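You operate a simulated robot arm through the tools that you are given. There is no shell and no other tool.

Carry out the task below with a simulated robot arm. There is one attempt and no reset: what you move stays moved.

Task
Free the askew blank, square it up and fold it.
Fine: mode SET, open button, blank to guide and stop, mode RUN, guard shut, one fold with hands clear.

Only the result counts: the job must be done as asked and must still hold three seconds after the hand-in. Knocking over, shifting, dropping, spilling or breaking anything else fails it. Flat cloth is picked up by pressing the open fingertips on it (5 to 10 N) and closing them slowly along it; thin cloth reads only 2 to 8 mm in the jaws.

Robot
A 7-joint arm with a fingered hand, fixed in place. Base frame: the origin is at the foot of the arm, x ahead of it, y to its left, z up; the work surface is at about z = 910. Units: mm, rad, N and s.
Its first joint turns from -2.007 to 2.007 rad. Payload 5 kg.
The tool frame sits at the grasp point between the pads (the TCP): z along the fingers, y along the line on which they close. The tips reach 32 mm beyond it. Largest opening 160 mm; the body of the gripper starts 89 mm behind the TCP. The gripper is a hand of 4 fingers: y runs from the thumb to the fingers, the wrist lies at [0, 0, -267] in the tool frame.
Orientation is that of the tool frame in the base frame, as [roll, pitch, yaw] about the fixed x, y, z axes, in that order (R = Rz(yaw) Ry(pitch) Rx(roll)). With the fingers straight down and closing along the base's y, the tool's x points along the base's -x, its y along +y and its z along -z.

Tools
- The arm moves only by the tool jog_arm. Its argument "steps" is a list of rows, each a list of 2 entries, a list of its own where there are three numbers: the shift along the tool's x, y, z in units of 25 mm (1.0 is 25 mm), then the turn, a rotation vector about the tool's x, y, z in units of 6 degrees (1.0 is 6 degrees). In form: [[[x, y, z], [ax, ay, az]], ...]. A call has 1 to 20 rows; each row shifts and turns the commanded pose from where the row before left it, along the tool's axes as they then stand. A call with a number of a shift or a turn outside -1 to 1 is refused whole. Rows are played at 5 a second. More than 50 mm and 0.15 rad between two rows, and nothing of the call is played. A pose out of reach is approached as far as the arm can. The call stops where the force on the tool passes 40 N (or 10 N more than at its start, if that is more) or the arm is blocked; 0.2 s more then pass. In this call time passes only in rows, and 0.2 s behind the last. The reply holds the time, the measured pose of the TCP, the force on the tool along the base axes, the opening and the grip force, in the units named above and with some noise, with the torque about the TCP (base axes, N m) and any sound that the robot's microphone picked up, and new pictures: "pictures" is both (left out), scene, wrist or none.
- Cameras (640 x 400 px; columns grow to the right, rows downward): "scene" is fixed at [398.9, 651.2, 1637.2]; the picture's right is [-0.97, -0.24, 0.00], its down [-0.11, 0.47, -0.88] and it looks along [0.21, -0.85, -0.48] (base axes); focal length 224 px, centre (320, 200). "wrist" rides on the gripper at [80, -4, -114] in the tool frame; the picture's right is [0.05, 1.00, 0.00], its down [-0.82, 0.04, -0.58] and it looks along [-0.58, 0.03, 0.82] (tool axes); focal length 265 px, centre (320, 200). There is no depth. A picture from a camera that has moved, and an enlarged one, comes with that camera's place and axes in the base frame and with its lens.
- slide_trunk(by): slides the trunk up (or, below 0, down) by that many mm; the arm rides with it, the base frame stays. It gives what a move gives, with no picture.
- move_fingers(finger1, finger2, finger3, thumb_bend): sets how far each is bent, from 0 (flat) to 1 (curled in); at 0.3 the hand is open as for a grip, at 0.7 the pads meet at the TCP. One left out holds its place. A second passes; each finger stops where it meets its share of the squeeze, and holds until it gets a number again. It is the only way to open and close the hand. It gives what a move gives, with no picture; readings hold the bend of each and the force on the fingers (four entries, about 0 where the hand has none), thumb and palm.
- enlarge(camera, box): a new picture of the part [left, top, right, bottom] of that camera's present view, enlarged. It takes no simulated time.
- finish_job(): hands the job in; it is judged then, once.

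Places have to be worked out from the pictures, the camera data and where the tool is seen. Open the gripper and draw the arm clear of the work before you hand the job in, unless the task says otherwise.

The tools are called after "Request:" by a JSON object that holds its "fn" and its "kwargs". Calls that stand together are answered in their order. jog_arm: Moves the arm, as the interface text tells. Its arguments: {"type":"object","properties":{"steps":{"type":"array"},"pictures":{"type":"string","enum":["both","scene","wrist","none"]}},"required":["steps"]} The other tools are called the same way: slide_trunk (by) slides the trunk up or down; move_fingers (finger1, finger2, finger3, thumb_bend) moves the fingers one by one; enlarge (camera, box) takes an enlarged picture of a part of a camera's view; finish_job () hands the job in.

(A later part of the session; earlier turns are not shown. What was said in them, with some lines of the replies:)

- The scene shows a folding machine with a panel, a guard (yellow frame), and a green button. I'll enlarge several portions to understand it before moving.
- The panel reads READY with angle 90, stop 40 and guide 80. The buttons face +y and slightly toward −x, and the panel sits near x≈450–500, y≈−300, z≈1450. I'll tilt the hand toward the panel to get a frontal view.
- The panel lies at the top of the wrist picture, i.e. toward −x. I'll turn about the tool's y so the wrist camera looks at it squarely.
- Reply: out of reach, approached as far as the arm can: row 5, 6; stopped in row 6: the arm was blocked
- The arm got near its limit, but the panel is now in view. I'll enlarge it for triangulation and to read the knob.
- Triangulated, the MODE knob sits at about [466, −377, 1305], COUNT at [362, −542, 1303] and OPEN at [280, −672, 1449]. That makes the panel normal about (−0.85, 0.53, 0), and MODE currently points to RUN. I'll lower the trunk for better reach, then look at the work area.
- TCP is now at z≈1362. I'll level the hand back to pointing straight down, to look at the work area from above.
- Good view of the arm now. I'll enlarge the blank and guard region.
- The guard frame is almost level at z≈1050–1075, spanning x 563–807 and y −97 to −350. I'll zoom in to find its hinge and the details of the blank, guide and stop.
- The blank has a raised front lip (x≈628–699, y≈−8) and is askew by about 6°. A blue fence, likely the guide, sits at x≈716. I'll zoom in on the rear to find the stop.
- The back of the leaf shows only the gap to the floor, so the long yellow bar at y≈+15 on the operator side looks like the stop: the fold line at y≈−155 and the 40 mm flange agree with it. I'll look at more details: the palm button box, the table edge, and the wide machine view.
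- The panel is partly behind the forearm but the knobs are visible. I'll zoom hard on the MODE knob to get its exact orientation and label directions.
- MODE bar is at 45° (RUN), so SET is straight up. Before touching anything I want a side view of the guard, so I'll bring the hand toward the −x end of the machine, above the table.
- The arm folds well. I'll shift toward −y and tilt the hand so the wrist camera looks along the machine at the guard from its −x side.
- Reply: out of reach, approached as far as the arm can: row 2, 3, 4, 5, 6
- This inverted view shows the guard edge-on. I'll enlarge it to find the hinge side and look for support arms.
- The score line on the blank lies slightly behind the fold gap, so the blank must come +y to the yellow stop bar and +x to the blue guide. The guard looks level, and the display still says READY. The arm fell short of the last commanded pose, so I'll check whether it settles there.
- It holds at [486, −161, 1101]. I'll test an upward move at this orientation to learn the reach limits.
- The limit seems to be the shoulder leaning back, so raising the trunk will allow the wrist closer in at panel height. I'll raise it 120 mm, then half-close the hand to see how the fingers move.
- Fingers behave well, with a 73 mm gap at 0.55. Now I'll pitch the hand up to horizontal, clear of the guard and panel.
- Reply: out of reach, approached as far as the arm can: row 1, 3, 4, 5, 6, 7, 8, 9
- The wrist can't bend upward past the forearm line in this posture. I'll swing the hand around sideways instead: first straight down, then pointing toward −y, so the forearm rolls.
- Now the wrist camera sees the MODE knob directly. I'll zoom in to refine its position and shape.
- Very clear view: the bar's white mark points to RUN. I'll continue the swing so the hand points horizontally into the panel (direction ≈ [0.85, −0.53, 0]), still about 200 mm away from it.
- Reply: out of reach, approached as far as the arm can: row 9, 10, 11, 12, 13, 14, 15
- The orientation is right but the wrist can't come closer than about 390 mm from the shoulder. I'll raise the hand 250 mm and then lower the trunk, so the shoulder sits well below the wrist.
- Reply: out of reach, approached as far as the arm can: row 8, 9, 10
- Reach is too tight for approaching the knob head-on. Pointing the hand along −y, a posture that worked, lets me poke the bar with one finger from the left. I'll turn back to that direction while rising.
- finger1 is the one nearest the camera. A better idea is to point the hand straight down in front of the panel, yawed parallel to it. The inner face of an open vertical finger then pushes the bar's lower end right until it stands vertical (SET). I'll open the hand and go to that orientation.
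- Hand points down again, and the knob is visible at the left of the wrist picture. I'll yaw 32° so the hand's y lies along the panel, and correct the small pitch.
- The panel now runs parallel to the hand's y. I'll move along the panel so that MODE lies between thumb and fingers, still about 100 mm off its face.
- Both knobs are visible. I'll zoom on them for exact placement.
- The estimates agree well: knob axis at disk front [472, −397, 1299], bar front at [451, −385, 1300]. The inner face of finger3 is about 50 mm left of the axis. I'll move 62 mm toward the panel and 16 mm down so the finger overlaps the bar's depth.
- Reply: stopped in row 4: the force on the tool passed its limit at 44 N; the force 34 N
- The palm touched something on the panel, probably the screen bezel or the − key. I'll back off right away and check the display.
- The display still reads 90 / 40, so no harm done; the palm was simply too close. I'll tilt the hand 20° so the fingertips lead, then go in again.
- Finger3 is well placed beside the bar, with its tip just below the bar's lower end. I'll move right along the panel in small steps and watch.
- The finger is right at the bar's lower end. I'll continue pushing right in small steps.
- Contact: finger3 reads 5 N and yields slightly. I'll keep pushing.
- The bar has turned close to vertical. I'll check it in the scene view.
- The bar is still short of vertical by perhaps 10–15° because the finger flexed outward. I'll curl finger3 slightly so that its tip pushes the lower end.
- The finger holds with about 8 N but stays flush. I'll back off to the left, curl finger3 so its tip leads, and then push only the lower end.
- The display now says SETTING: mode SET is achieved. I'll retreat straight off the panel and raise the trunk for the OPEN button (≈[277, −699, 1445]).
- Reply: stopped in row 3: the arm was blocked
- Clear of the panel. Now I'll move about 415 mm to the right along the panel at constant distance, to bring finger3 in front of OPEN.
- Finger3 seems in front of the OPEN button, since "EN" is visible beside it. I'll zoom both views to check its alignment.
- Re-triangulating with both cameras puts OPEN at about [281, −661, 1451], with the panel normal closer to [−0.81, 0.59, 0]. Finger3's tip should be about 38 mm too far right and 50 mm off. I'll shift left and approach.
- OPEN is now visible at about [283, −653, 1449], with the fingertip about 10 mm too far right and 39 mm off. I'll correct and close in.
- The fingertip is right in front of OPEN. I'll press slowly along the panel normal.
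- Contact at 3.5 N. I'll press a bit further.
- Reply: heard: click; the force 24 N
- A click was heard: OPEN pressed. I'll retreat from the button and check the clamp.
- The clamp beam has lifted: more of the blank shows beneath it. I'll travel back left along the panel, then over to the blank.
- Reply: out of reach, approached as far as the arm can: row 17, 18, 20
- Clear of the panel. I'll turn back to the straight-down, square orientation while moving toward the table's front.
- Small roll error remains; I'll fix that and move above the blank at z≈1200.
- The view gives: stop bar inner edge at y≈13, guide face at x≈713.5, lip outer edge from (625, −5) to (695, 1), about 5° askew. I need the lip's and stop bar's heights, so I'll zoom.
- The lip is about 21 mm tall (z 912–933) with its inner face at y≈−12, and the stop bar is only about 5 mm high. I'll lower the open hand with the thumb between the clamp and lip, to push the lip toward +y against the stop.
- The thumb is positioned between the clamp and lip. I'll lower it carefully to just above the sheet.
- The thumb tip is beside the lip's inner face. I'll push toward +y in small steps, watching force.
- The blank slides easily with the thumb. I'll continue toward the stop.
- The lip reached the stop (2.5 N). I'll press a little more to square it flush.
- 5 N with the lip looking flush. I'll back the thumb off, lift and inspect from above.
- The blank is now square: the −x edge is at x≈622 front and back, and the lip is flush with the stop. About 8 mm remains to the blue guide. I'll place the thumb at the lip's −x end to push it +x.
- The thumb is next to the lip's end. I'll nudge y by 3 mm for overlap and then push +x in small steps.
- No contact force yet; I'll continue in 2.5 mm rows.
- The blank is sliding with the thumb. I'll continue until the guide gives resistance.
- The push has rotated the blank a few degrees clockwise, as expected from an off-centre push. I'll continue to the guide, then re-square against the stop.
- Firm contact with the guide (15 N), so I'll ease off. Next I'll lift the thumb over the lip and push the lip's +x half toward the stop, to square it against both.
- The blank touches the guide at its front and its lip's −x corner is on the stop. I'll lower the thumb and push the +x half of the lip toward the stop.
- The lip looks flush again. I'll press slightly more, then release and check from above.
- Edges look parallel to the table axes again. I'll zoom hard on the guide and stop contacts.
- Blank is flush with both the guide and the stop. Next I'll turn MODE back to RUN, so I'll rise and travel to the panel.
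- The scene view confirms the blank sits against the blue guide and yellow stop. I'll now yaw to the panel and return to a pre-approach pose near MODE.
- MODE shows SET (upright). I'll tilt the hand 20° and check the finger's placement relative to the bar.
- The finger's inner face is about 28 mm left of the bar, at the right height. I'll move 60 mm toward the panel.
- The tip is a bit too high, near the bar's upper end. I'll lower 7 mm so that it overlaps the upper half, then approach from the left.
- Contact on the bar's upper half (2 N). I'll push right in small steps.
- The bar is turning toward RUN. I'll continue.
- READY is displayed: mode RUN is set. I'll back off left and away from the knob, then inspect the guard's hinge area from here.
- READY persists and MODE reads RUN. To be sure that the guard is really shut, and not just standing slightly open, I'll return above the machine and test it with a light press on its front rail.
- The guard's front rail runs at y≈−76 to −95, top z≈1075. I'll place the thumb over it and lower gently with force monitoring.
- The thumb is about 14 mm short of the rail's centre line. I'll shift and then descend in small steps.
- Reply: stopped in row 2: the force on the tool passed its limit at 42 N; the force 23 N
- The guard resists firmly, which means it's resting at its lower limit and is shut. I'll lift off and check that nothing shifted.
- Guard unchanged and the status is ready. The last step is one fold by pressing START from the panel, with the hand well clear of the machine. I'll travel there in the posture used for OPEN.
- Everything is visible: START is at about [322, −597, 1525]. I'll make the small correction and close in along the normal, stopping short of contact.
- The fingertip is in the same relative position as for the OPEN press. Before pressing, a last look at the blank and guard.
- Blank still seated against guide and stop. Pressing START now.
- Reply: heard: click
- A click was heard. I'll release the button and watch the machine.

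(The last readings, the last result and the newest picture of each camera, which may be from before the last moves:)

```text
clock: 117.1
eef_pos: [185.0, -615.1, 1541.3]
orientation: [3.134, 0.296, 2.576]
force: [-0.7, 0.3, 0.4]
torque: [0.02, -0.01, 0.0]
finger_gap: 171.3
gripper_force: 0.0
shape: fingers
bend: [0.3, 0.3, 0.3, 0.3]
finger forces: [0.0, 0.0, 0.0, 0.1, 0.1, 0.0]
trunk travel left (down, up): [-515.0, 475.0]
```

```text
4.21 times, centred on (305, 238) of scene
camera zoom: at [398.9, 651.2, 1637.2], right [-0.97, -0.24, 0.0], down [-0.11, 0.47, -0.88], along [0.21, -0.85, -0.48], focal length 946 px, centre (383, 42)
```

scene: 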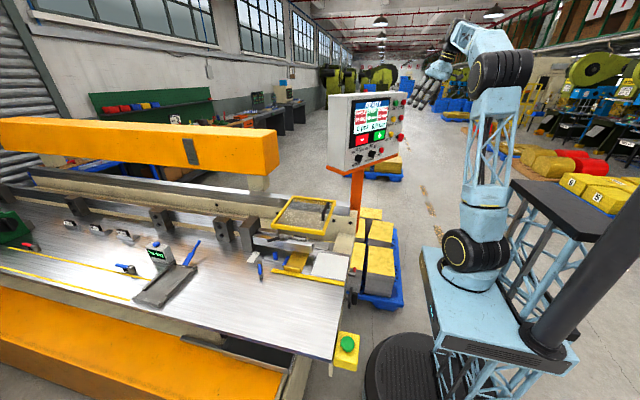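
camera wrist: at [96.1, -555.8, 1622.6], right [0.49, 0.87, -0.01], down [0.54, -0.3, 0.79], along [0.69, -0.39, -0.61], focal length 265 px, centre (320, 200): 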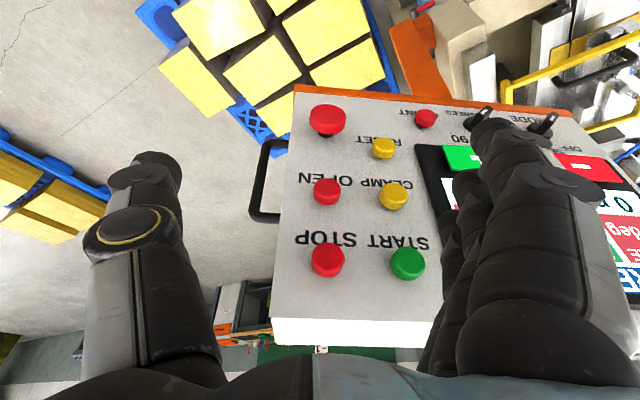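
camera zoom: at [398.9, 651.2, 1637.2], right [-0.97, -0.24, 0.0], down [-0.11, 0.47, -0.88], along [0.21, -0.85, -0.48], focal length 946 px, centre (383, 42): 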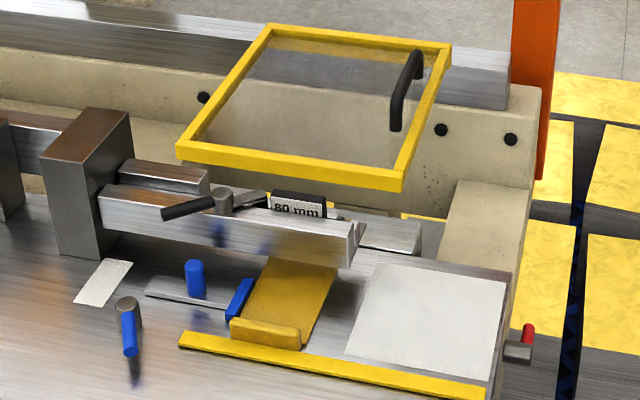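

No visible reaction yet. I'll let a couple of seconds pass.

Request:
{"fn": "jog_arm", "kwargs": {"steps": [[[0, 0, 0], [0, 0, 0]], [[0, 0, 0], [0, 0, 0]], [[0, 0, 0], [0, 0, 0]], [[0, 0, 0], [0, 0, 0]], [[0, 0, 0], [0, 0, 0]], [[0, 0, 0], [0, 0, 0]], [[0, 0, 0], [0, 0, 0]], [[0, 0, 0], [0, 0, 0]], [[0, 0, 0], [0, 0, 0]], [[0, 0, 0], [0, 0, 0]]], "pictures": "wrist"}}

Request:
{"fn": "enlarge", "kwargs": {"camera": "scene", "box": [330, 75, 420, 175]}}

Request:
{"fn": "enlarge", "kwargs": {"camera": "scene", "box": [265, 190, 345, 285]}}

```text
clock: 119.3
eef_pos: [186.3, -615.9, 1541.5]
orientation: [3.133, 0.294, 2.577]
force: [-0.1, -0.2, 0.4]
torque: [-0.01, 0.02, -0.01]
finger_gap: 171.4
gripper_force: 0.2
shape: fingers
bend: [0.3, 0.3, 0.3, 0.3]
finger forces: [0.0, 0.0, 0.0, 0.1, 0.1, 0.1]
trunk travel left (down, up): [-515.0, 475.0]
camera wrist: at [89.9, -560.9, 1625.5], right [0.49, 0.87, -0.01], down [0.54, -0.3, 0.79], along [0.69, -0.39, -0.61], focal length 265 px, centre (320, 200)
```

wrist: 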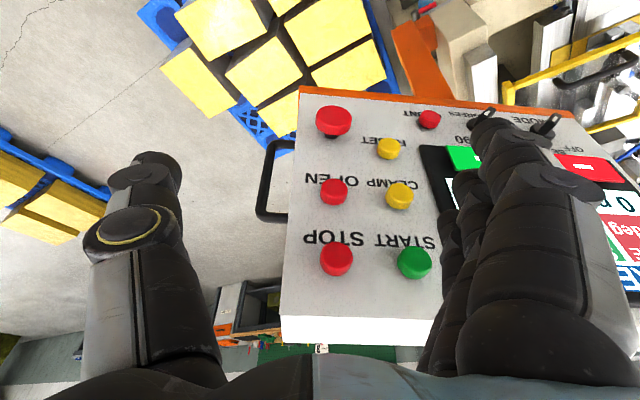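

```text
4.00 times, centred on (375, 125) of scene
camera zoom: at [398.9, 651.2, 1637.2], right [-0.97, -0.24, 0.0], down [-0.11, 0.47, -0.88], along [0.21, -0.85, -0.48], focal length 898 px, centre (100, 500)
```

zoom: 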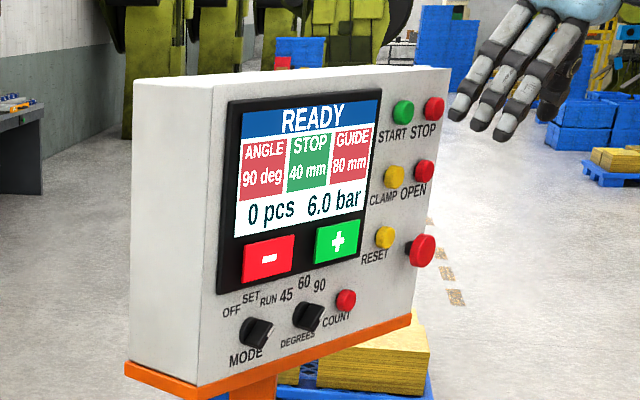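

```text
4.21 times, centred on (305, 238) of scene
camera zoom: at [398.9, 651.2, 1637.2], right [-0.97, -0.24, 0.0], down [-0.11, 0.47, -0.88], along [0.21, -0.85, -0.48], focal length 946 px, centre (383, 42)
```

zoom: 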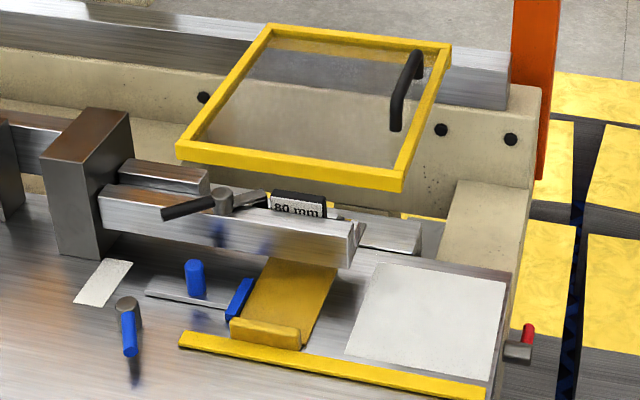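

START clicked but nothing moved, so START isn't the fold trigger in this state. The big green palm button on the yellow box at the table corner (≈[410, 242, 900]) is the likely cycle button. I'll travel back left along the panel first.

Request:
{"fn": "jog_arm", "kwargs": {"steps": [[[0.2, 1, 0], [0, 0.6, 0]], [[0.2, 1, 0], [0, 0.6, 0]], [[0.2, 1, 0], [0, 0.6, 0]], [[0, 1, 0], [0, 0.6, 0]], [[0, 1, 0], [0, 0.4, 0]], [[0, 1, 0], [0, 0, 0]], [[0, 1, 0], [0, 0, 0]], [[0, 1, 0], [0, 0, 0]], [[0, 1, 0], [0, 0, 0]], [[0, 1, 0], [0, 0, 0]], [[0, 1, 0], [0, 0, 0]], [[0, 1, 0], [0, 0, 0]], [[0, 1, 0], [0, 0, 0]], [[0, 1, 0], [0, 0, 0]], [[0, 1, 0], [0, 0, 0]], [[0, 1, 0], [0, 0, 0]], [[0, 1, 0], [0, 0, 0]], [[0, 1, 0], [0, 0, 0]], [[0, 1, 0], [0, 0, 0]], [[0, 1, 0], [0, 0, 0]]], "pictures": "none"}}

Request:
{"fn": "enlarge", "kwargs": {"camera": "scene", "box": [265, 190, 345, 285]}}

```text
clock: 123.5
eef_pos: [440.6, -182.0, 1541.4]
orientation: [3.133, 0.003, 2.578]
force: [-0.7, -0.6, 0.2]
torque: [-0.01, 0.04, 0.01]
finger_gap: 171.5
gripper_force: 0.1
shape: fingers
bend: [0.3, 0.3, 0.3, 0.3]
finger forces: [0.0, 0.0, 0.1, 0.0, 0.1, 0.0]
trunk travel left (down, up): [-515.0, 475.0]
```

```text
4.21 times, centred on (305, 238) of scene
camera zoom: at [398.9, 651.2, 1637.2], right [-0.97, -0.24, 0.0], down [-0.11, 0.47, -0.88], along [0.21, -0.85, -0.48], focal length 946 px, centre (383, 42)
```

zoom: 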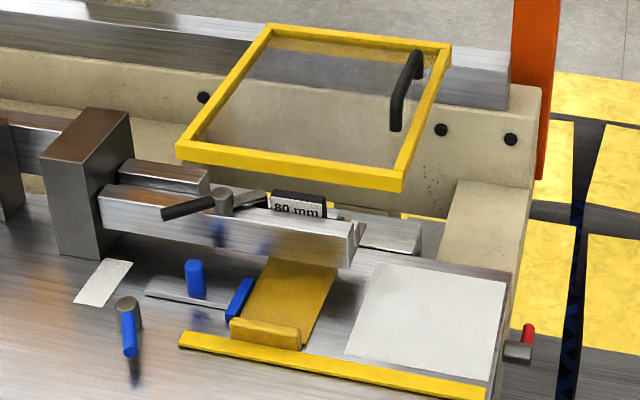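

Blank and machine unchanged. I'll square the hand and move toward the palm button, staying over free space.

Request:
{"fn": "jog_arm", "kwargs": {"steps": [[[0, 1, 0], [0, 0, -0.9]], [[0, 1, 0], [0, 0, -0.9]], [[0, 1, 0], [0, 0, -0.9]], [[0, 1, 0], [0, 0, -0.9]], [[0, 1, 0], [0, 0, -0.9]], [[0, 1, 0.5], [0, 0, -0.9]], [[0, 0.8, 1], [0, 0, 0]], [[0, 0.8, 1], [0, 0, 0]], [[0, 0.8, 1], [0, 0, 0]], [[0, 0.8, 1], [0, 0, 0]], [[0, 0.8, 1], [0, 0, 0]], [[0, 0.8, 1], [0, 0, 0]]], "pictures": "none"}}

```text
clock: 126.1
eef_pos: [489.3, 82.6, 1381.8]
orientation: [3.134, 0.007, -3.137]
force: [0.1, 0.8, 0.5]
torque: [0.02, -0.01, 0.01]
finger_gap: 171.4
gripper_force: 0.1
shape: fingers
bend: [0.3, 0.3, 0.3, 0.3]
finger forces: [0.1, 0.1, 0.1, 0.0, 0.1, 0.0]
trunk travel left (down, up): [-515.0, 475.0]
```

Request:
{"fn": "jog_arm", "kwargs": {"steps": [[[0.226, 0.728, 0.92], [0, 0, 0]], [[0.226, 0.728, 0.92], [0, 0, 0]], [[0.226, 0.728, 0.92], [0, 0, 0]], [[0.226, 0.728, 0.92], [0, 0, 0]], [[0.226, 0.728, 0.92], [0, 0, 0]], [[0.226, 0.728, 0.92], [0, 0, 0]], [[0.226, 0.728, 0.92], [0, 0, 0]], [[0.226, 0.728, 0.92], [0, 0, 0]], [[0.226, 0.728, 0.92], [0, 0, 0]], [[0.226, 0.728, 0.92], [0, 0, 0]], [[0.226, 0.728, 0.92], [0, 0, 0]], [[0.226, 0.728, 0.92], [0, 0, 0]], [[0.226, 0.728, 0.92], [0, 0, 0]], [[0.226, 0.728, 0.92], [0, 0, 0]]], "pictures": "both"}}

Request:
{"fn": "enlarge", "kwargs": {"camera": "wrist", "box": [0, 0, 320, 220]}}

```text
clock: 129.1
eef_pos: [411.0, 335.2, 1061.7]
orientation: [3.137, 0.007, -3.139]
force: [0.7, -0.5, -0.8]
torque: [0.02, -0.03, -0.01]
finger_gap: 171.2
gripper_force: 0.3
shape: fingers
bend: [0.3, 0.3, 0.3, 0.3]
finger forces: [0.1, 0.0, 0.1, 0.0, 0.0, 0.1]
trunk travel left (down, up): [-515.0, 475.0]
camera wrist: at [329.7, 330.9, 1174.2], right [-0.05, 1.0, 0.01], down [0.81, 0.04, 0.58], along [0.58, 0.04, -0.81], focal length 265 px, centre (320, 200)
```

scene: 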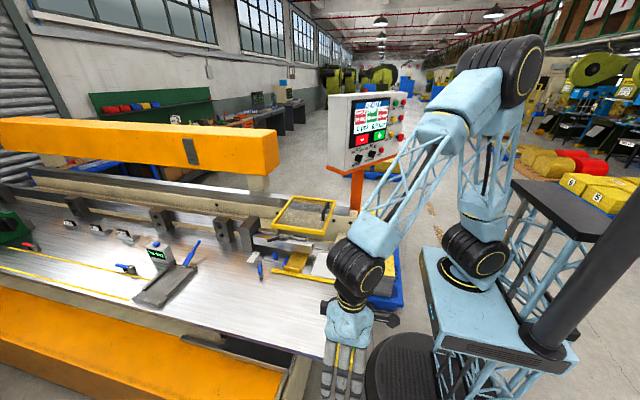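
wrist: 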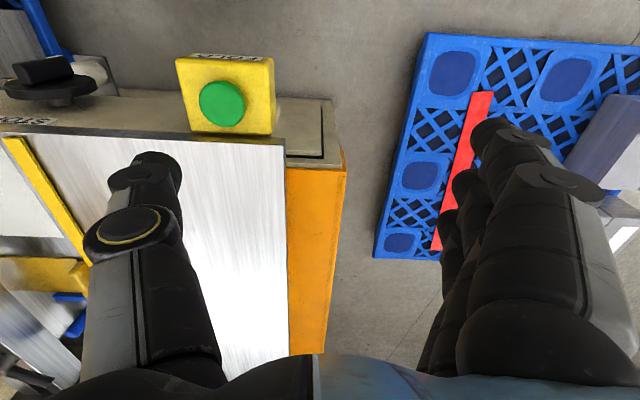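

```text
1.82 times, centred on (160, 110) of wrist
camera zoom: at [329.7, 330.9, 1174.2], right [-0.05, 1.0, 0.01], down [0.81, 0.04, 0.58], along [0.58, 0.04, -0.81], focal length 483 px, centre (611, 364)
```

zoom: 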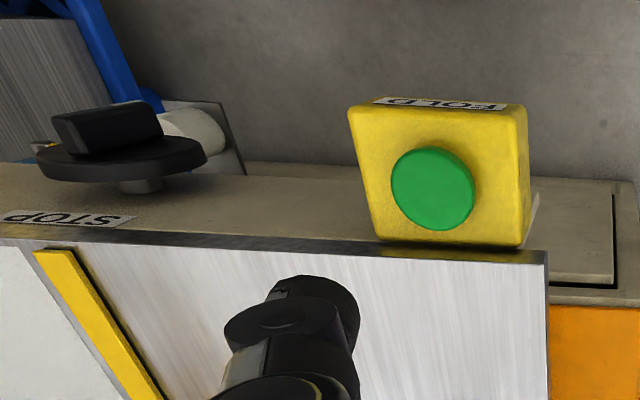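

The box is labelled FOLD: this is the cycle button. The thumb is right above it, and the hand is far from the fold zone. I'll lower to just above the button.

Request:
{"fn": "jog_arm", "kwargs": {"steps": [[[0, 0, 1], [0, 0, 0]], [[0, 0, 1], [0, 0, 0]], [[0, 0, 1], [0, 0, 0]], [[0, 0, 1], [0, 0, 0]], [[0, 0, 0.6], [0, 0, 0]]], "pictures": "wrist"}}

Request:
{"fn": "enlarge", "kwargs": {"camera": "wrist", "box": [40, 60, 280, 260]}}

Request:
{"fn": "enlarge", "kwargs": {"camera": "scene", "box": [265, 190, 345, 285]}}

```text
clock: 130.3
eef_pos: [411.3, 339.0, 945.4]
orientation: [3.134, 0.005, -3.138]
force: [-0.1, 0.3, 0.7]
torque: [0.0, -0.01, 0.01]
finger_gap: 171.0
gripper_force: 0.1
shape: fingers
bend: [0.3, 0.3, 0.3, 0.3]
finger forces: [0.0, 0.1, 0.1, 0.0, 0.0, 0.0]
trunk travel left (down, up): [-515.0, 475.0]
camera wrist: at [330.1, 333.1, 1058.8], right [-0.05, 1.0, 0.01], down [0.81, 0.04, 0.58], along [0.58, 0.04, -0.81], focal length 265 px, centre (320, 200)
```

wrist: 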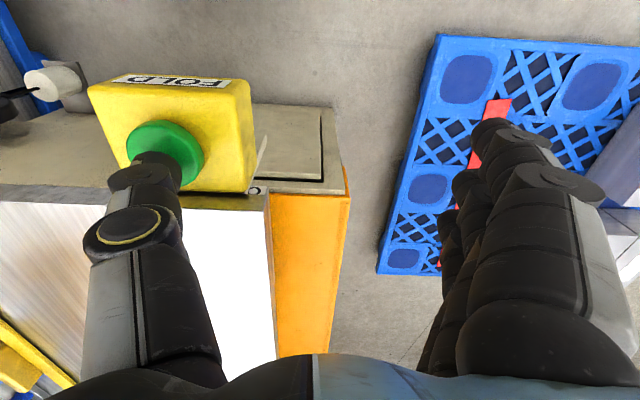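

```text
2.00 times, centred on (160, 160) of wrist
camera zoom: at [330.1, 333.1, 1058.8], right [-0.05, 1.0, 0.01], down [0.81, 0.04, 0.58], along [0.58, 0.04, -0.81], focal length 531 px, centre (640, 280)
```

zoom: 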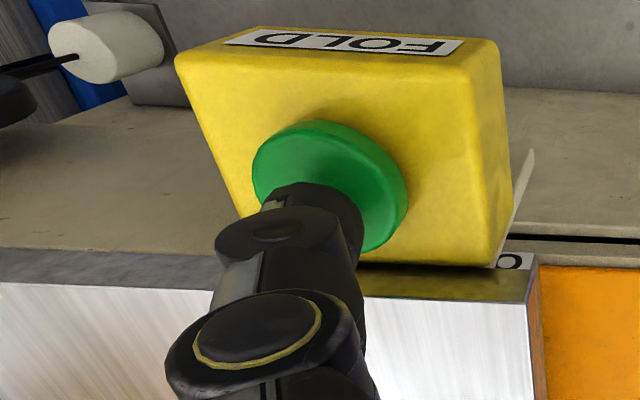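

```text
4.21 times, centred on (305, 238) of scene
camera zoom: at [398.9, 651.2, 1637.2], right [-0.97, -0.24, 0.0], down [-0.11, 0.47, -0.88], along [0.21, -0.85, -0.48], focal length 946 px, centre (383, 42)
```

zoom: 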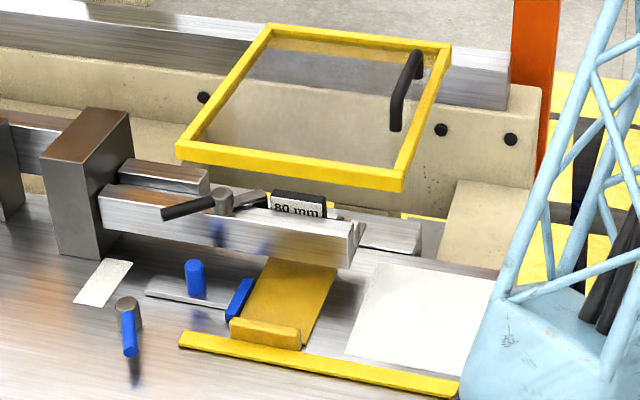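

The thumb is over the green button. Pressing down gently now.

Request:
{"fn": "jog_arm", "kwargs": {"steps": [[[0, 0, 0.2], [0, 0, 0]], [[0, 0, 0.2], [0, 0, 0]]], "pictures": "none"}}

```text
clock: 130.9
eef_pos: [411.6, 337.1, 936.2]
orientation: [3.135, 0.008, -3.139]
force: [-0.7, 1.1, 4.5]
torque: [-0.41, 0.04, -0.09]
finger_gap: 171.5
gripper_force: 1.8
shape: fingers
bend: [0.3, 0.3, 0.3, 0.3]
finger forces: [0.0, 0.0, 0.0, 0.1, 4.4, 0.0]
trunk travel left (down, up): [-515.0, 475.0]
heard: click
```

Click. I'll look at the machine immediately.

Request:
{"fn": "enlarge", "kwargs": {"camera": "scene", "box": [265, 190, 345, 285]}}

Request:
{"fn": "enlarge", "kwargs": {"camera": "scene", "box": [330, 75, 420, 175]}}

```text
4.21 times, centred on (305, 238) of scene
camera zoom: at [398.9, 651.2, 1637.2], right [-0.97, -0.24, 0.0], down [-0.11, 0.47, -0.88], along [0.21, -0.85, -0.48], focal length 946 px, centre (383, 42)
```

zoom: 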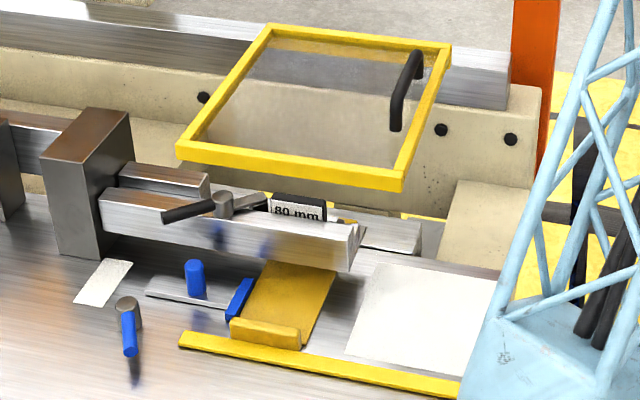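

```text
4.00 times, centred on (375, 125) of scene
camera zoom: at [398.9, 651.2, 1637.2], right [-0.97, -0.24, 0.0], down [-0.11, 0.47, -0.88], along [0.21, -0.85, -0.48], focal length 898 px, centre (100, 500)
```

zoom: 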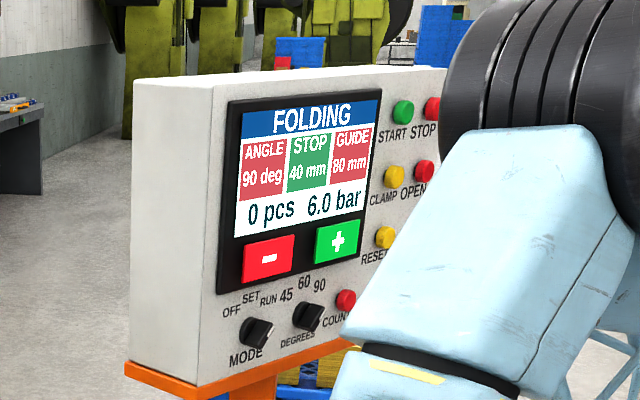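

Status is FOLDING and the clamp is closing. I'll keep the thumb still and monitor closely.

Request:
{"fn": "jog_arm", "kwargs": {"steps": [[[0, 0, 0], [0, 0, 0]], [[0, 0, 0], [0, 0, 0]]], "pictures": "none"}}

Request:
{"fn": "enlarge", "kwargs": {"camera": "scene", "box": [265, 190, 345, 285]}}

Request:
{"fn": "enlarge", "kwargs": {"camera": "scene", "box": [340, 85, 400, 145]}}

```text
clock: 131.5
eef_pos: [411.4, 337.3, 936.8]
orientation: [3.135, 0.007, -3.139]
force: [-0.8, 1.2, 4.1]
torque: [-0.37, -0.04, -0.04]
finger_gap: 171.6
gripper_force: 1.8
shape: fingers
bend: [0.3, 0.3, 0.3, 0.3]
finger forces: [0.0, 0.0, 0.0, 0.0, 4.4, 0.1]
trunk travel left (down, up): [-515.0, 475.0]
```

```text
4.21 times, centred on (305, 238) of scene
camera zoom: at [398.9, 651.2, 1637.2], right [-0.97, -0.24, 0.0], down [-0.11, 0.47, -0.88], along [0.21, -0.85, -0.48], focal length 946 px, centre (383, 42)
```

zoom: 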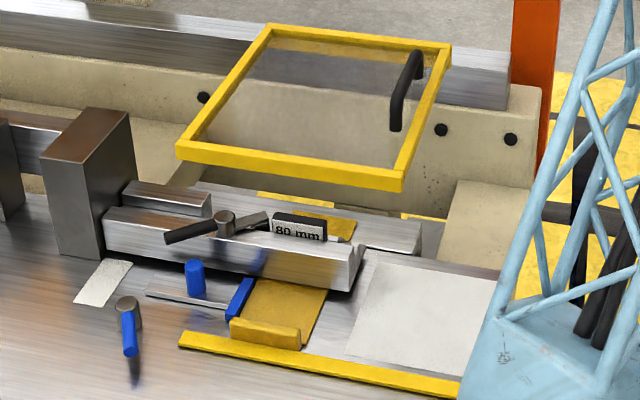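

```text
6.67 times, centred on (370, 115) of scene
camera zoom: at [398.9, 651.2, 1637.2], right [-0.97, -0.24, 0.0], down [-0.11, 0.47, -0.88], along [0.21, -0.85, -0.48], focal length 1497 px, centre (-13, 767)
```

zoom: 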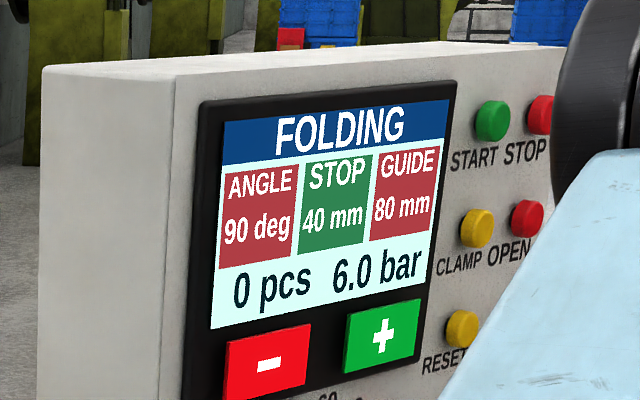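

The clamp has closed on the blank; folding continues. I'll keep monitoring.

Request:
{"fn": "jog_arm", "kwargs": {"steps": [[[0, 0, 0], [0, 0, 0]], [[0, 0, 0], [0, 0, 0]]], "pictures": "none"}}

Request:
{"fn": "enlarge", "kwargs": {"camera": "scene", "box": [265, 190, 345, 285]}}

Request:
{"fn": "enlarge", "kwargs": {"camera": "scene", "box": [340, 85, 400, 145]}}

```text
clock: 132.1
eef_pos: [410.6, 337.4, 935.5]
orientation: [3.135, 0.006, -3.137]
force: [-0.7, 1.4, 4.7]
torque: [-0.36, 0.01, -0.05]
finger_gap: 171.3
gripper_force: 2.0
shape: fingers
bend: [0.3, 0.3, 0.3, 0.3]
finger forces: [0.1, 0.0, 0.0, 0.0, 4.4, 0.1]
trunk travel left (down, up): [-515.0, 475.0]
```

```text
4.21 times, centred on (305, 238) of scene
camera zoom: at [398.9, 651.2, 1637.2], right [-0.97, -0.24, 0.0], down [-0.11, 0.47, -0.88], along [0.21, -0.85, -0.48], focal length 946 px, centre (383, 42)
```

zoom: 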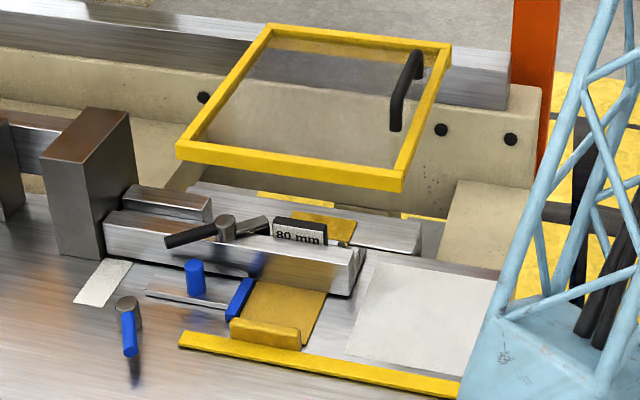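

```text
6.67 times, centred on (370, 115) of scene
camera zoom: at [398.9, 651.2, 1637.2], right [-0.97, -0.24, 0.0], down [-0.11, 0.47, -0.88], along [0.21, -0.85, -0.48], focal length 1497 px, centre (-13, 767)
```

zoom: 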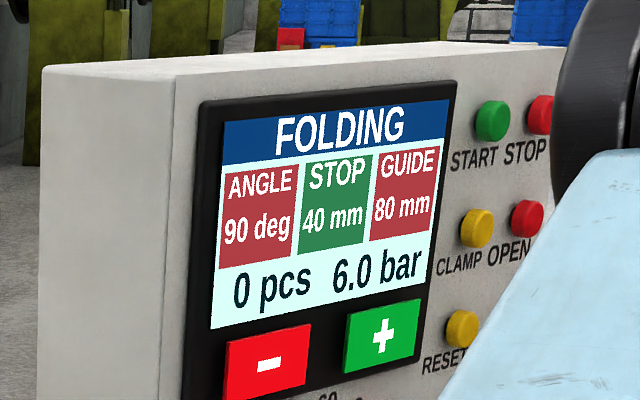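

Request:
{"fn": "jog_arm", "kwargs": {"steps": [[[0, 0, 0], [0, 0, 0]], [[0, 0, 0], [0, 0, 0]], [[0, 0, 0], [0, 0, 0]]], "pictures": "none"}}

Request:
{"fn": "enlarge", "kwargs": {"camera": "scene", "box": [265, 190, 345, 285]}}

Request:
{"fn": "enlarge", "kwargs": {"camera": "scene", "box": [340, 85, 400, 145]}}

```text
clock: 132.9
eef_pos: [412.4, 336.9, 935.1]
orientation: [3.136, 0.008, -3.137]
force: [0.0, 1.0, 3.7]
torque: [-0.4, 0.0, -0.01]
finger_gap: 171.4
gripper_force: 2.2
shape: fingers
bend: [0.3, 0.3, 0.3, 0.3]
finger forces: [0.0, 0.0, 0.1, 0.1, 4.5, 0.0]
trunk travel left (down, up): [-515.0, 475.0]
```

```text
4.21 times, centred on (305, 238) of scene
camera zoom: at [398.9, 651.2, 1637.2], right [-0.97, -0.24, 0.0], down [-0.11, 0.47, -0.88], along [0.21, -0.85, -0.48], focal length 946 px, centre (383, 42)
```

zoom: 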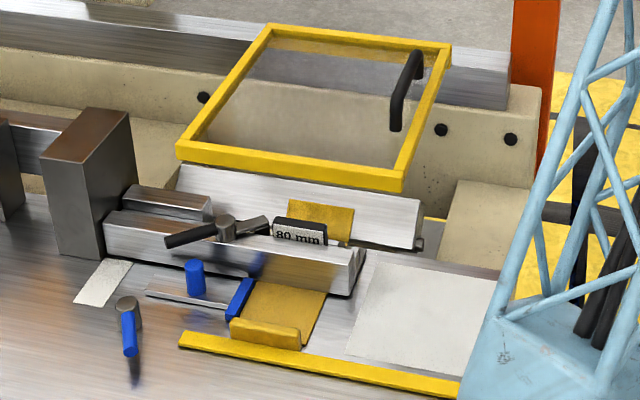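

```text
6.67 times, centred on (370, 115) of scene
camera zoom: at [398.9, 651.2, 1637.2], right [-0.97, -0.24, 0.0], down [-0.11, 0.47, -0.88], along [0.21, -0.85, -0.48], focal length 1497 px, centre (-13, 767)
```

zoom: 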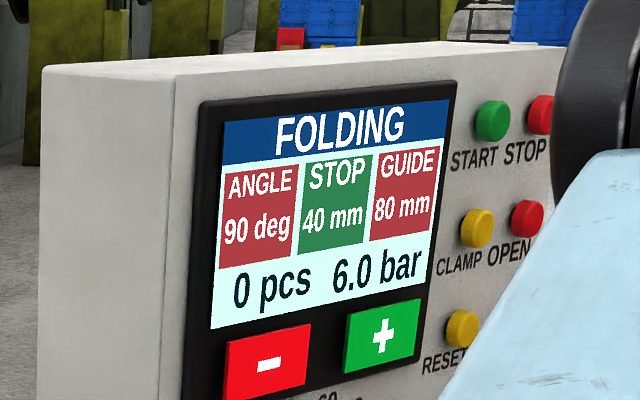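

The leaf is swinging up with the flange. I'll continue.

Request:
{"fn": "jog_arm", "kwargs": {"steps": [[[0, 0, 0], [0, 0, 0]], [[0, 0, 0], [0, 0, 0]], [[0, 0, 0], [0, 0, 0]]], "pictures": "none"}}

Request:
{"fn": "enlarge", "kwargs": {"camera": "scene", "box": [265, 190, 345, 285]}}

Request:
{"fn": "enlarge", "kwargs": {"camera": "scene", "box": [340, 85, 400, 145]}}

```text
clock: 133.7
eef_pos: [412.1, 338.3, 936.1]
orientation: [3.134, 0.008, -3.138]
force: [-0.3, 1.5, 3.7]
torque: [-0.39, 0.03, -0.02]
finger_gap: 171.6
gripper_force: 2.3
shape: fingers
bend: [0.3, 0.3, 0.3, 0.3]
finger forces: [0.0, 0.0, 0.1, 0.0, 4.4, 0.0]
trunk travel left (down, up): [-515.0, 475.0]
```

```text
4.21 times, centred on (305, 238) of scene
camera zoom: at [398.9, 651.2, 1637.2], right [-0.97, -0.24, 0.0], down [-0.11, 0.47, -0.88], along [0.21, -0.85, -0.48], focal length 946 px, centre (383, 42)
```

zoom: 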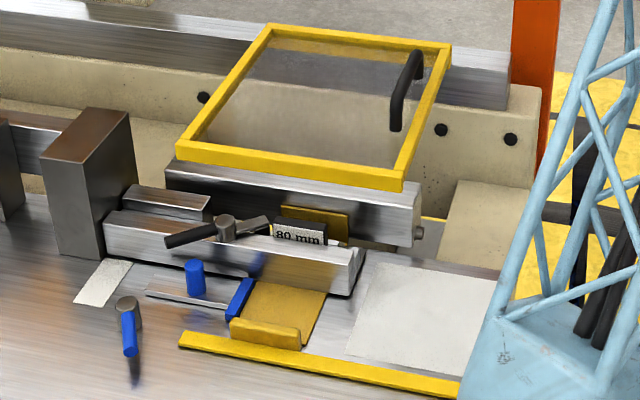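

```text
6.67 times, centred on (370, 115) of scene
camera zoom: at [398.9, 651.2, 1637.2], right [-0.97, -0.24, 0.0], down [-0.11, 0.47, -0.88], along [0.21, -0.85, -0.48], focal length 1497 px, centre (-13, 767)
```

zoom: 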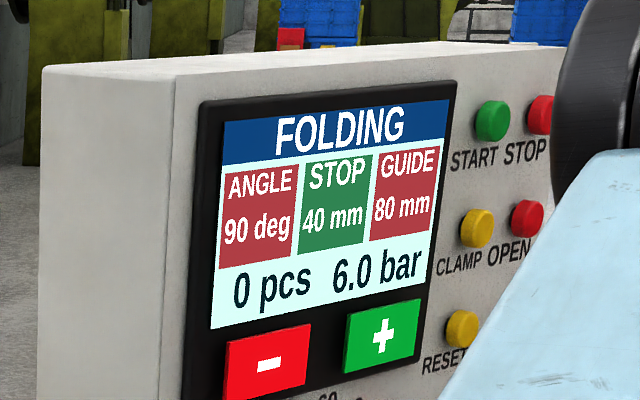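

The leaf is near 90°. I'll monitor for completion.

Request:
{"fn": "jog_arm", "kwargs": {"steps": [[[0, 0, 0], [0, 0, 0]], [[0, 0, 0], [0, 0, 0]]], "pictures": "none"}}

Request:
{"fn": "enlarge", "kwargs": {"camera": "scene", "box": [265, 190, 345, 285]}}

Request:
{"fn": "enlarge", "kwargs": {"camera": "scene", "box": [340, 85, 400, 145]}}

```text
clock: 134.3
eef_pos: [412.3, 337.5, 936.7]
orientation: [3.136, 0.008, -3.138]
force: [0.0, 1.0, 4.2]
torque: [-0.38, -0.02, -0.03]
finger_gap: 171.3
gripper_force: 2.2
shape: fingers
bend: [0.3, 0.3, 0.3, 0.3]
finger forces: [0.1, 0.0, 0.1, 0.0, 4.4, 0.0]
trunk travel left (down, up): [-515.0, 475.0]
```

```text
4.21 times, centred on (305, 238) of scene
camera zoom: at [398.9, 651.2, 1637.2], right [-0.97, -0.24, 0.0], down [-0.11, 0.47, -0.88], along [0.21, -0.85, -0.48], focal length 946 px, centre (383, 42)
```

zoom: 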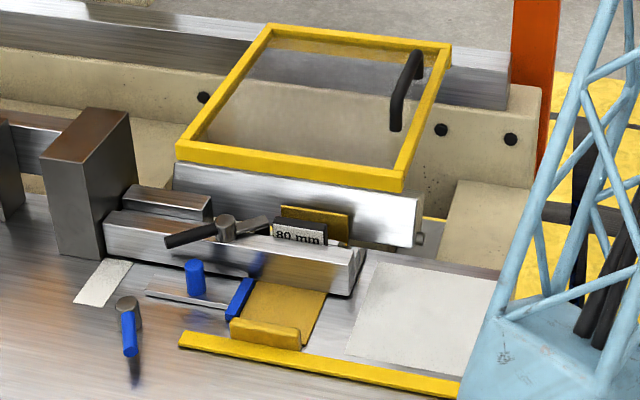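

```text
6.67 times, centred on (370, 115) of scene
camera zoom: at [398.9, 651.2, 1637.2], right [-0.97, -0.24, 0.0], down [-0.11, 0.47, -0.88], along [0.21, -0.85, -0.48], focal length 1497 px, centre (-13, 767)
```

zoom: 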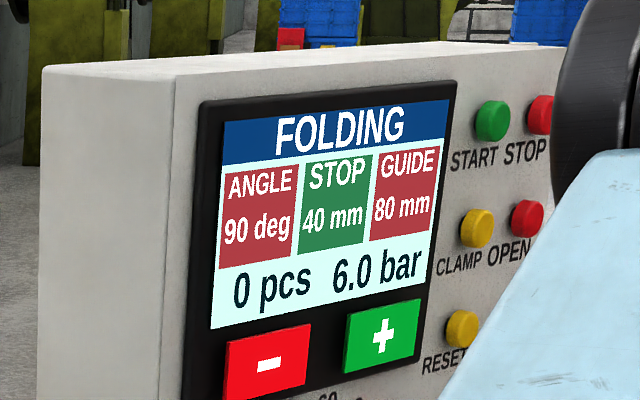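

The flange stays up at 90° and the leaf is returning. I'll release the button now to avoid any repeat.

Request:
{"fn": "jog_arm", "kwargs": {"steps": [[[0, 0, -0.8], [0, 0, 0]], [[0, 0, -0.8], [0, 0, 0]]], "pictures": "none"}}

Request:
{"fn": "enlarge", "kwargs": {"camera": "scene", "box": [265, 190, 345, 285]}}

Request:
{"fn": "enlarge", "kwargs": {"camera": "scene", "box": [340, 85, 400, 145]}}

```text
clock: 134.9
eef_pos: [410.8, 336.5, 976.2]
orientation: [3.137, 0.006, -3.141]
force: [0.2, -0.1, 0.1]
torque: [0.02, -0.01, -0.01]
finger_gap: 171.3
gripper_force: 0.1
shape: fingers
bend: [0.3, 0.3, 0.3, 0.3]
finger forces: [0.1, 0.1, 0.0, 0.1, 0.1, 0.1]
trunk travel left (down, up): [-515.0, 475.0]
```

```text
4.21 times, centred on (305, 238) of scene
camera zoom: at [398.9, 651.2, 1637.2], right [-0.97, -0.24, 0.0], down [-0.11, 0.47, -0.88], along [0.21, -0.85, -0.48], focal length 946 px, centre (383, 42)
```

zoom: 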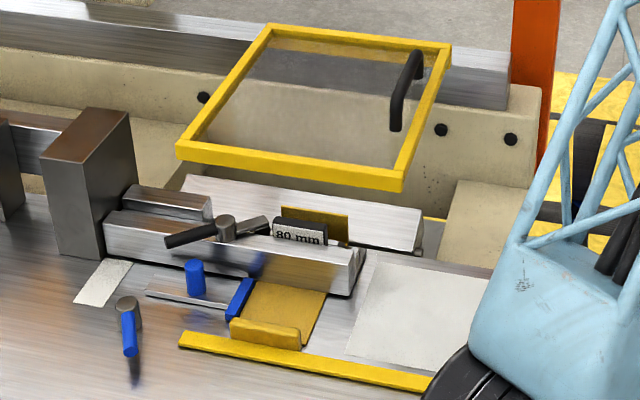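

```text
6.67 times, centred on (370, 115) of scene
camera zoom: at [398.9, 651.2, 1637.2], right [-0.97, -0.24, 0.0], down [-0.11, 0.47, -0.88], along [0.21, -0.85, -0.48], focal length 1497 px, centre (-13, 767)
```

zoom: 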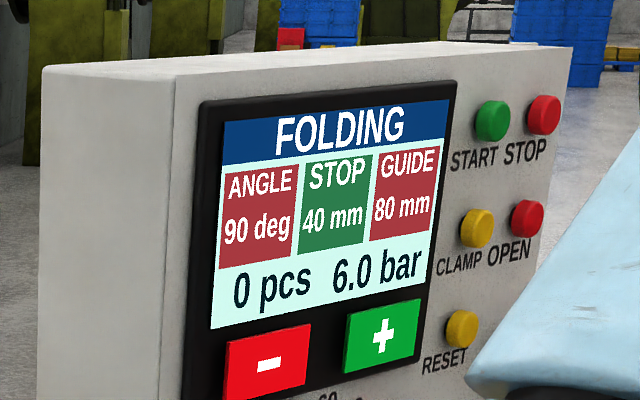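

The fold holds and the leaf is going down. I'll draw the hand up and away while the cycle finishes.

Request:
{"fn": "jog_arm", "kwargs": {"steps": [[[0, 0, -1], [0, 0, 0]], [[0, 0, -1], [0, 0, 0]], [[0, 0, -1], [0, 0, 0]], [[0, 0, -1], [0, 0, 0]], [[0, 0, -1], [0, 0, 0]], [[0, 0, -1], [0, 0, 0]], [[0, 0, -1], [0, 0, 0]], [[0, 0, -1], [0, 0, 0]], [[0, 0, 0], [0, 0, 0]], [[0, 0, 0], [0, 0, 0]]], "pictures": "scene"}}

Request:
{"fn": "enlarge", "kwargs": {"camera": "scene", "box": [265, 190, 345, 285]}}

Request:
{"fn": "enlarge", "kwargs": {"camera": "scene", "box": [330, 75, 420, 175]}}

```text
clock: 137.1
eef_pos: [406.8, 336.7, 1175.6]
orientation: [3.137, 0.005, -3.139]
force: [0.3, 0.5, -0.4]
torque: [0.0, 0.03, -0.02]
finger_gap: 171.2
gripper_force: 0.0
shape: fingers
bend: [0.3, 0.3, 0.3, 0.3]
finger forces: [0.0, 0.0, 0.1, 0.1, 0.1, 0.0]
trunk travel left (down, up): [-515.0, 475.0]
```

scene: 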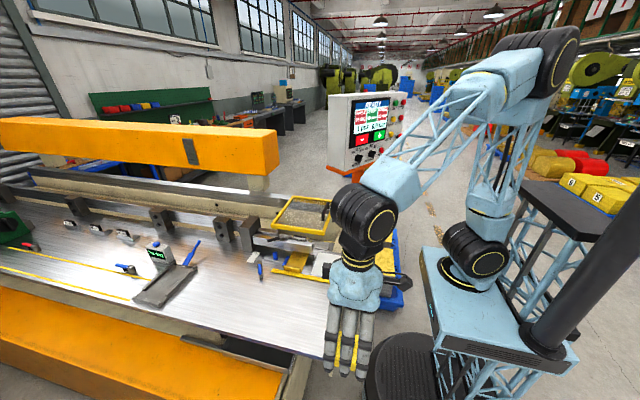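

```text
4.21 times, centred on (305, 238) of scene
camera zoom: at [398.9, 651.2, 1637.2], right [-0.97, -0.24, 0.0], down [-0.11, 0.47, -0.88], along [0.21, -0.85, -0.48], focal length 946 px, centre (383, 42)
```

zoom: 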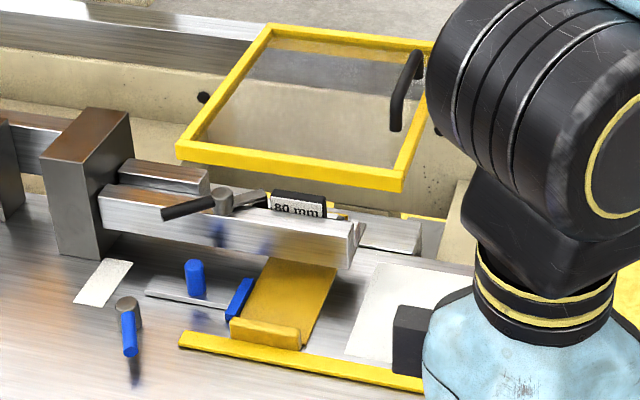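

```text
4.00 times, centred on (375, 125) of scene
camera zoom: at [398.9, 651.2, 1637.2], right [-0.97, -0.24, 0.0], down [-0.11, 0.47, -0.88], along [0.21, -0.85, -0.48], focal length 898 px, centre (100, 500)
```

zoom: 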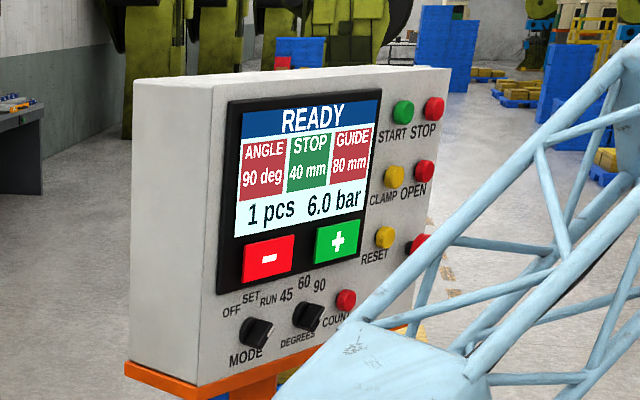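

Display: 1 pcs, READY; the clamp has reopened and the flange is folded. I'll draw the arm further clear and take a final look.

Request:
{"fn": "jog_arm", "kwargs": {"steps": [[[0.2, 0, -1], [0, 0, 0]], [[0.2, 0, -1], [0, 0, 0]], [[0.2, 0, -1], [0, 0, 0]], [[0.2, 0, -1], [0, 0, 0]], [[0, 0, -1], [0, 0, 0]], [[0, 0, -1], [0, 0, 0]], [[0, 0, 0], [0, 0, 0]]], "pictures": "both"}}

Request:
{"fn": "enlarge", "kwargs": {"camera": "scene", "box": [280, 225, 325, 280]}}

Request:
{"fn": "enlarge", "kwargs": {"camera": "scene", "box": [330, 75, 420, 175]}}

```text
clock: 138.7
eef_pos: [389.7, 334.0, 1323.3]
orientation: [3.134, 0.01, -3.14]
force: [-0.2, -0.1, 0.6]
torque: [0.01, -0.03, 0.01]
finger_gap: 171.1
gripper_force: 0.1
shape: fingers
bend: [0.3, 0.3, 0.3, 0.3]
finger forces: [0.1, 0.1, 0.0, 0.0, 0.0, 0.0]
trunk travel left (down, up): [-515.0, 475.0]
camera wrist: at [307.7, 328.4, 1435.7], right [-0.05, 1.0, 0.01], down [0.81, 0.04, 0.58], along [0.58, 0.04, -0.81], focal length 265 px, centre (320, 200)
```

scene: 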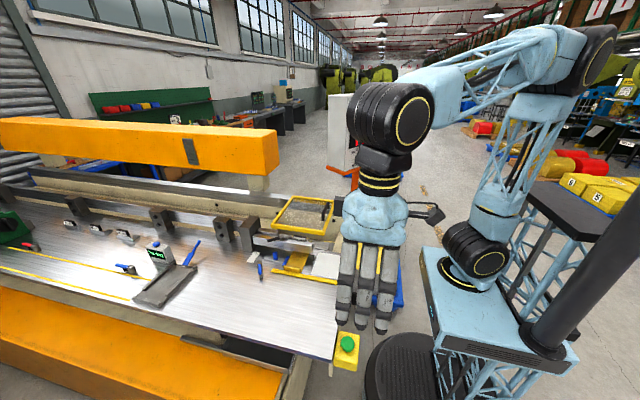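
wrist: 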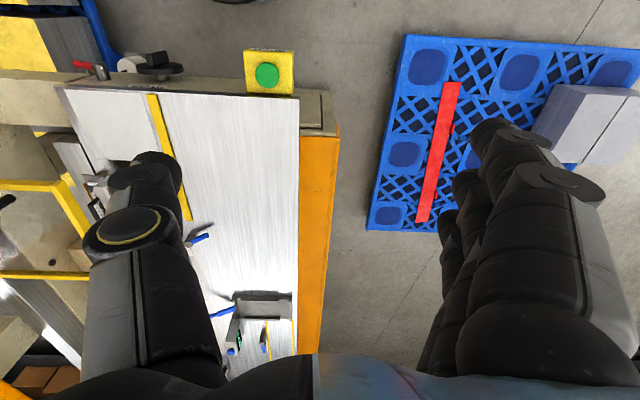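

```text
7.27 times, centred on (302, 252) of scene
camera zoom: at [398.9, 651.2, 1637.2], right [-0.97, -0.24, 0.0], down [-0.11, 0.47, -0.88], along [0.21, -0.85, -0.48], focal length 1633 px, centre (447, -182)
```

zoom: 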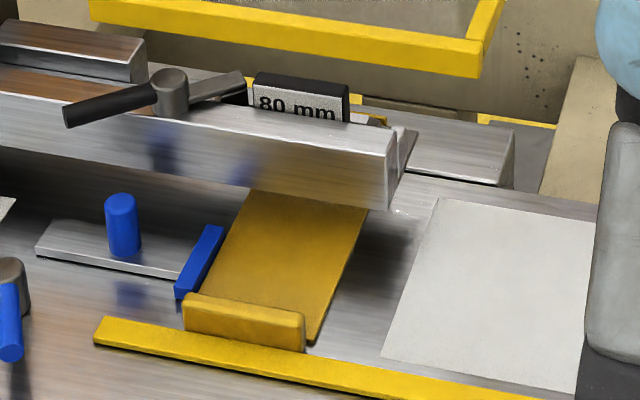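

```text
4.00 times, centred on (375, 125) of scene
camera zoom: at [398.9, 651.2, 1637.2], right [-0.97, -0.24, 0.0], down [-0.11, 0.47, -0.88], along [0.21, -0.85, -0.48], focal length 898 px, centre (100, 500)
```

zoom: 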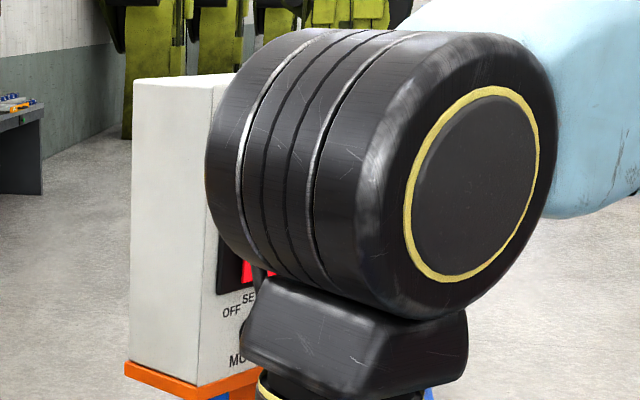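

One fold is done: the counter reads 1, the blank still sits against guide and stop, the guard is shut, mode is RUN, and the open hand is well clear. Handing in.

Request:
{"fn": "finish_job", "kwargs": {}}

```text
The job is handed in.
```

The blank was freed, squared and folded once, and the job has been handed in. I don't have the verdict.

- **Freeing the blank:** I turned MODE to SET (display read SETTING), then pressed OPEN. It clicked and the clamp lifted.
- **Squaring:** I pushed the blank flush against the yellow stop bar and the blue guide, and both contacts looked closed in the zoomed views. The side push met the guide at about 15 N, and the guide did not appear to move.
- **Folding:** I turned MODE back to RUN (READY) and pressed the green FOLD button at the table corner. The machine clamped, folded to 90°, opened again, and the counter went from 0 to 1 pcs. The hand was on the FOLD button, well away from the fold zone.

Three contacts were not part of the plan:

- **Palm on the panel:** on my first approach to the MODE knob, the palm touched the panel with about 30 N. The settings did not change.
- **Guard test:** I never moved the guard. It was already level, and I took it as shut because it did not give when I pressed on its front rail; that press peaked at 42 N.
- **START button:** I pressed it before finding FOLD. It clicked, but nothing moved.

The hand is open and drawn clear of the work.
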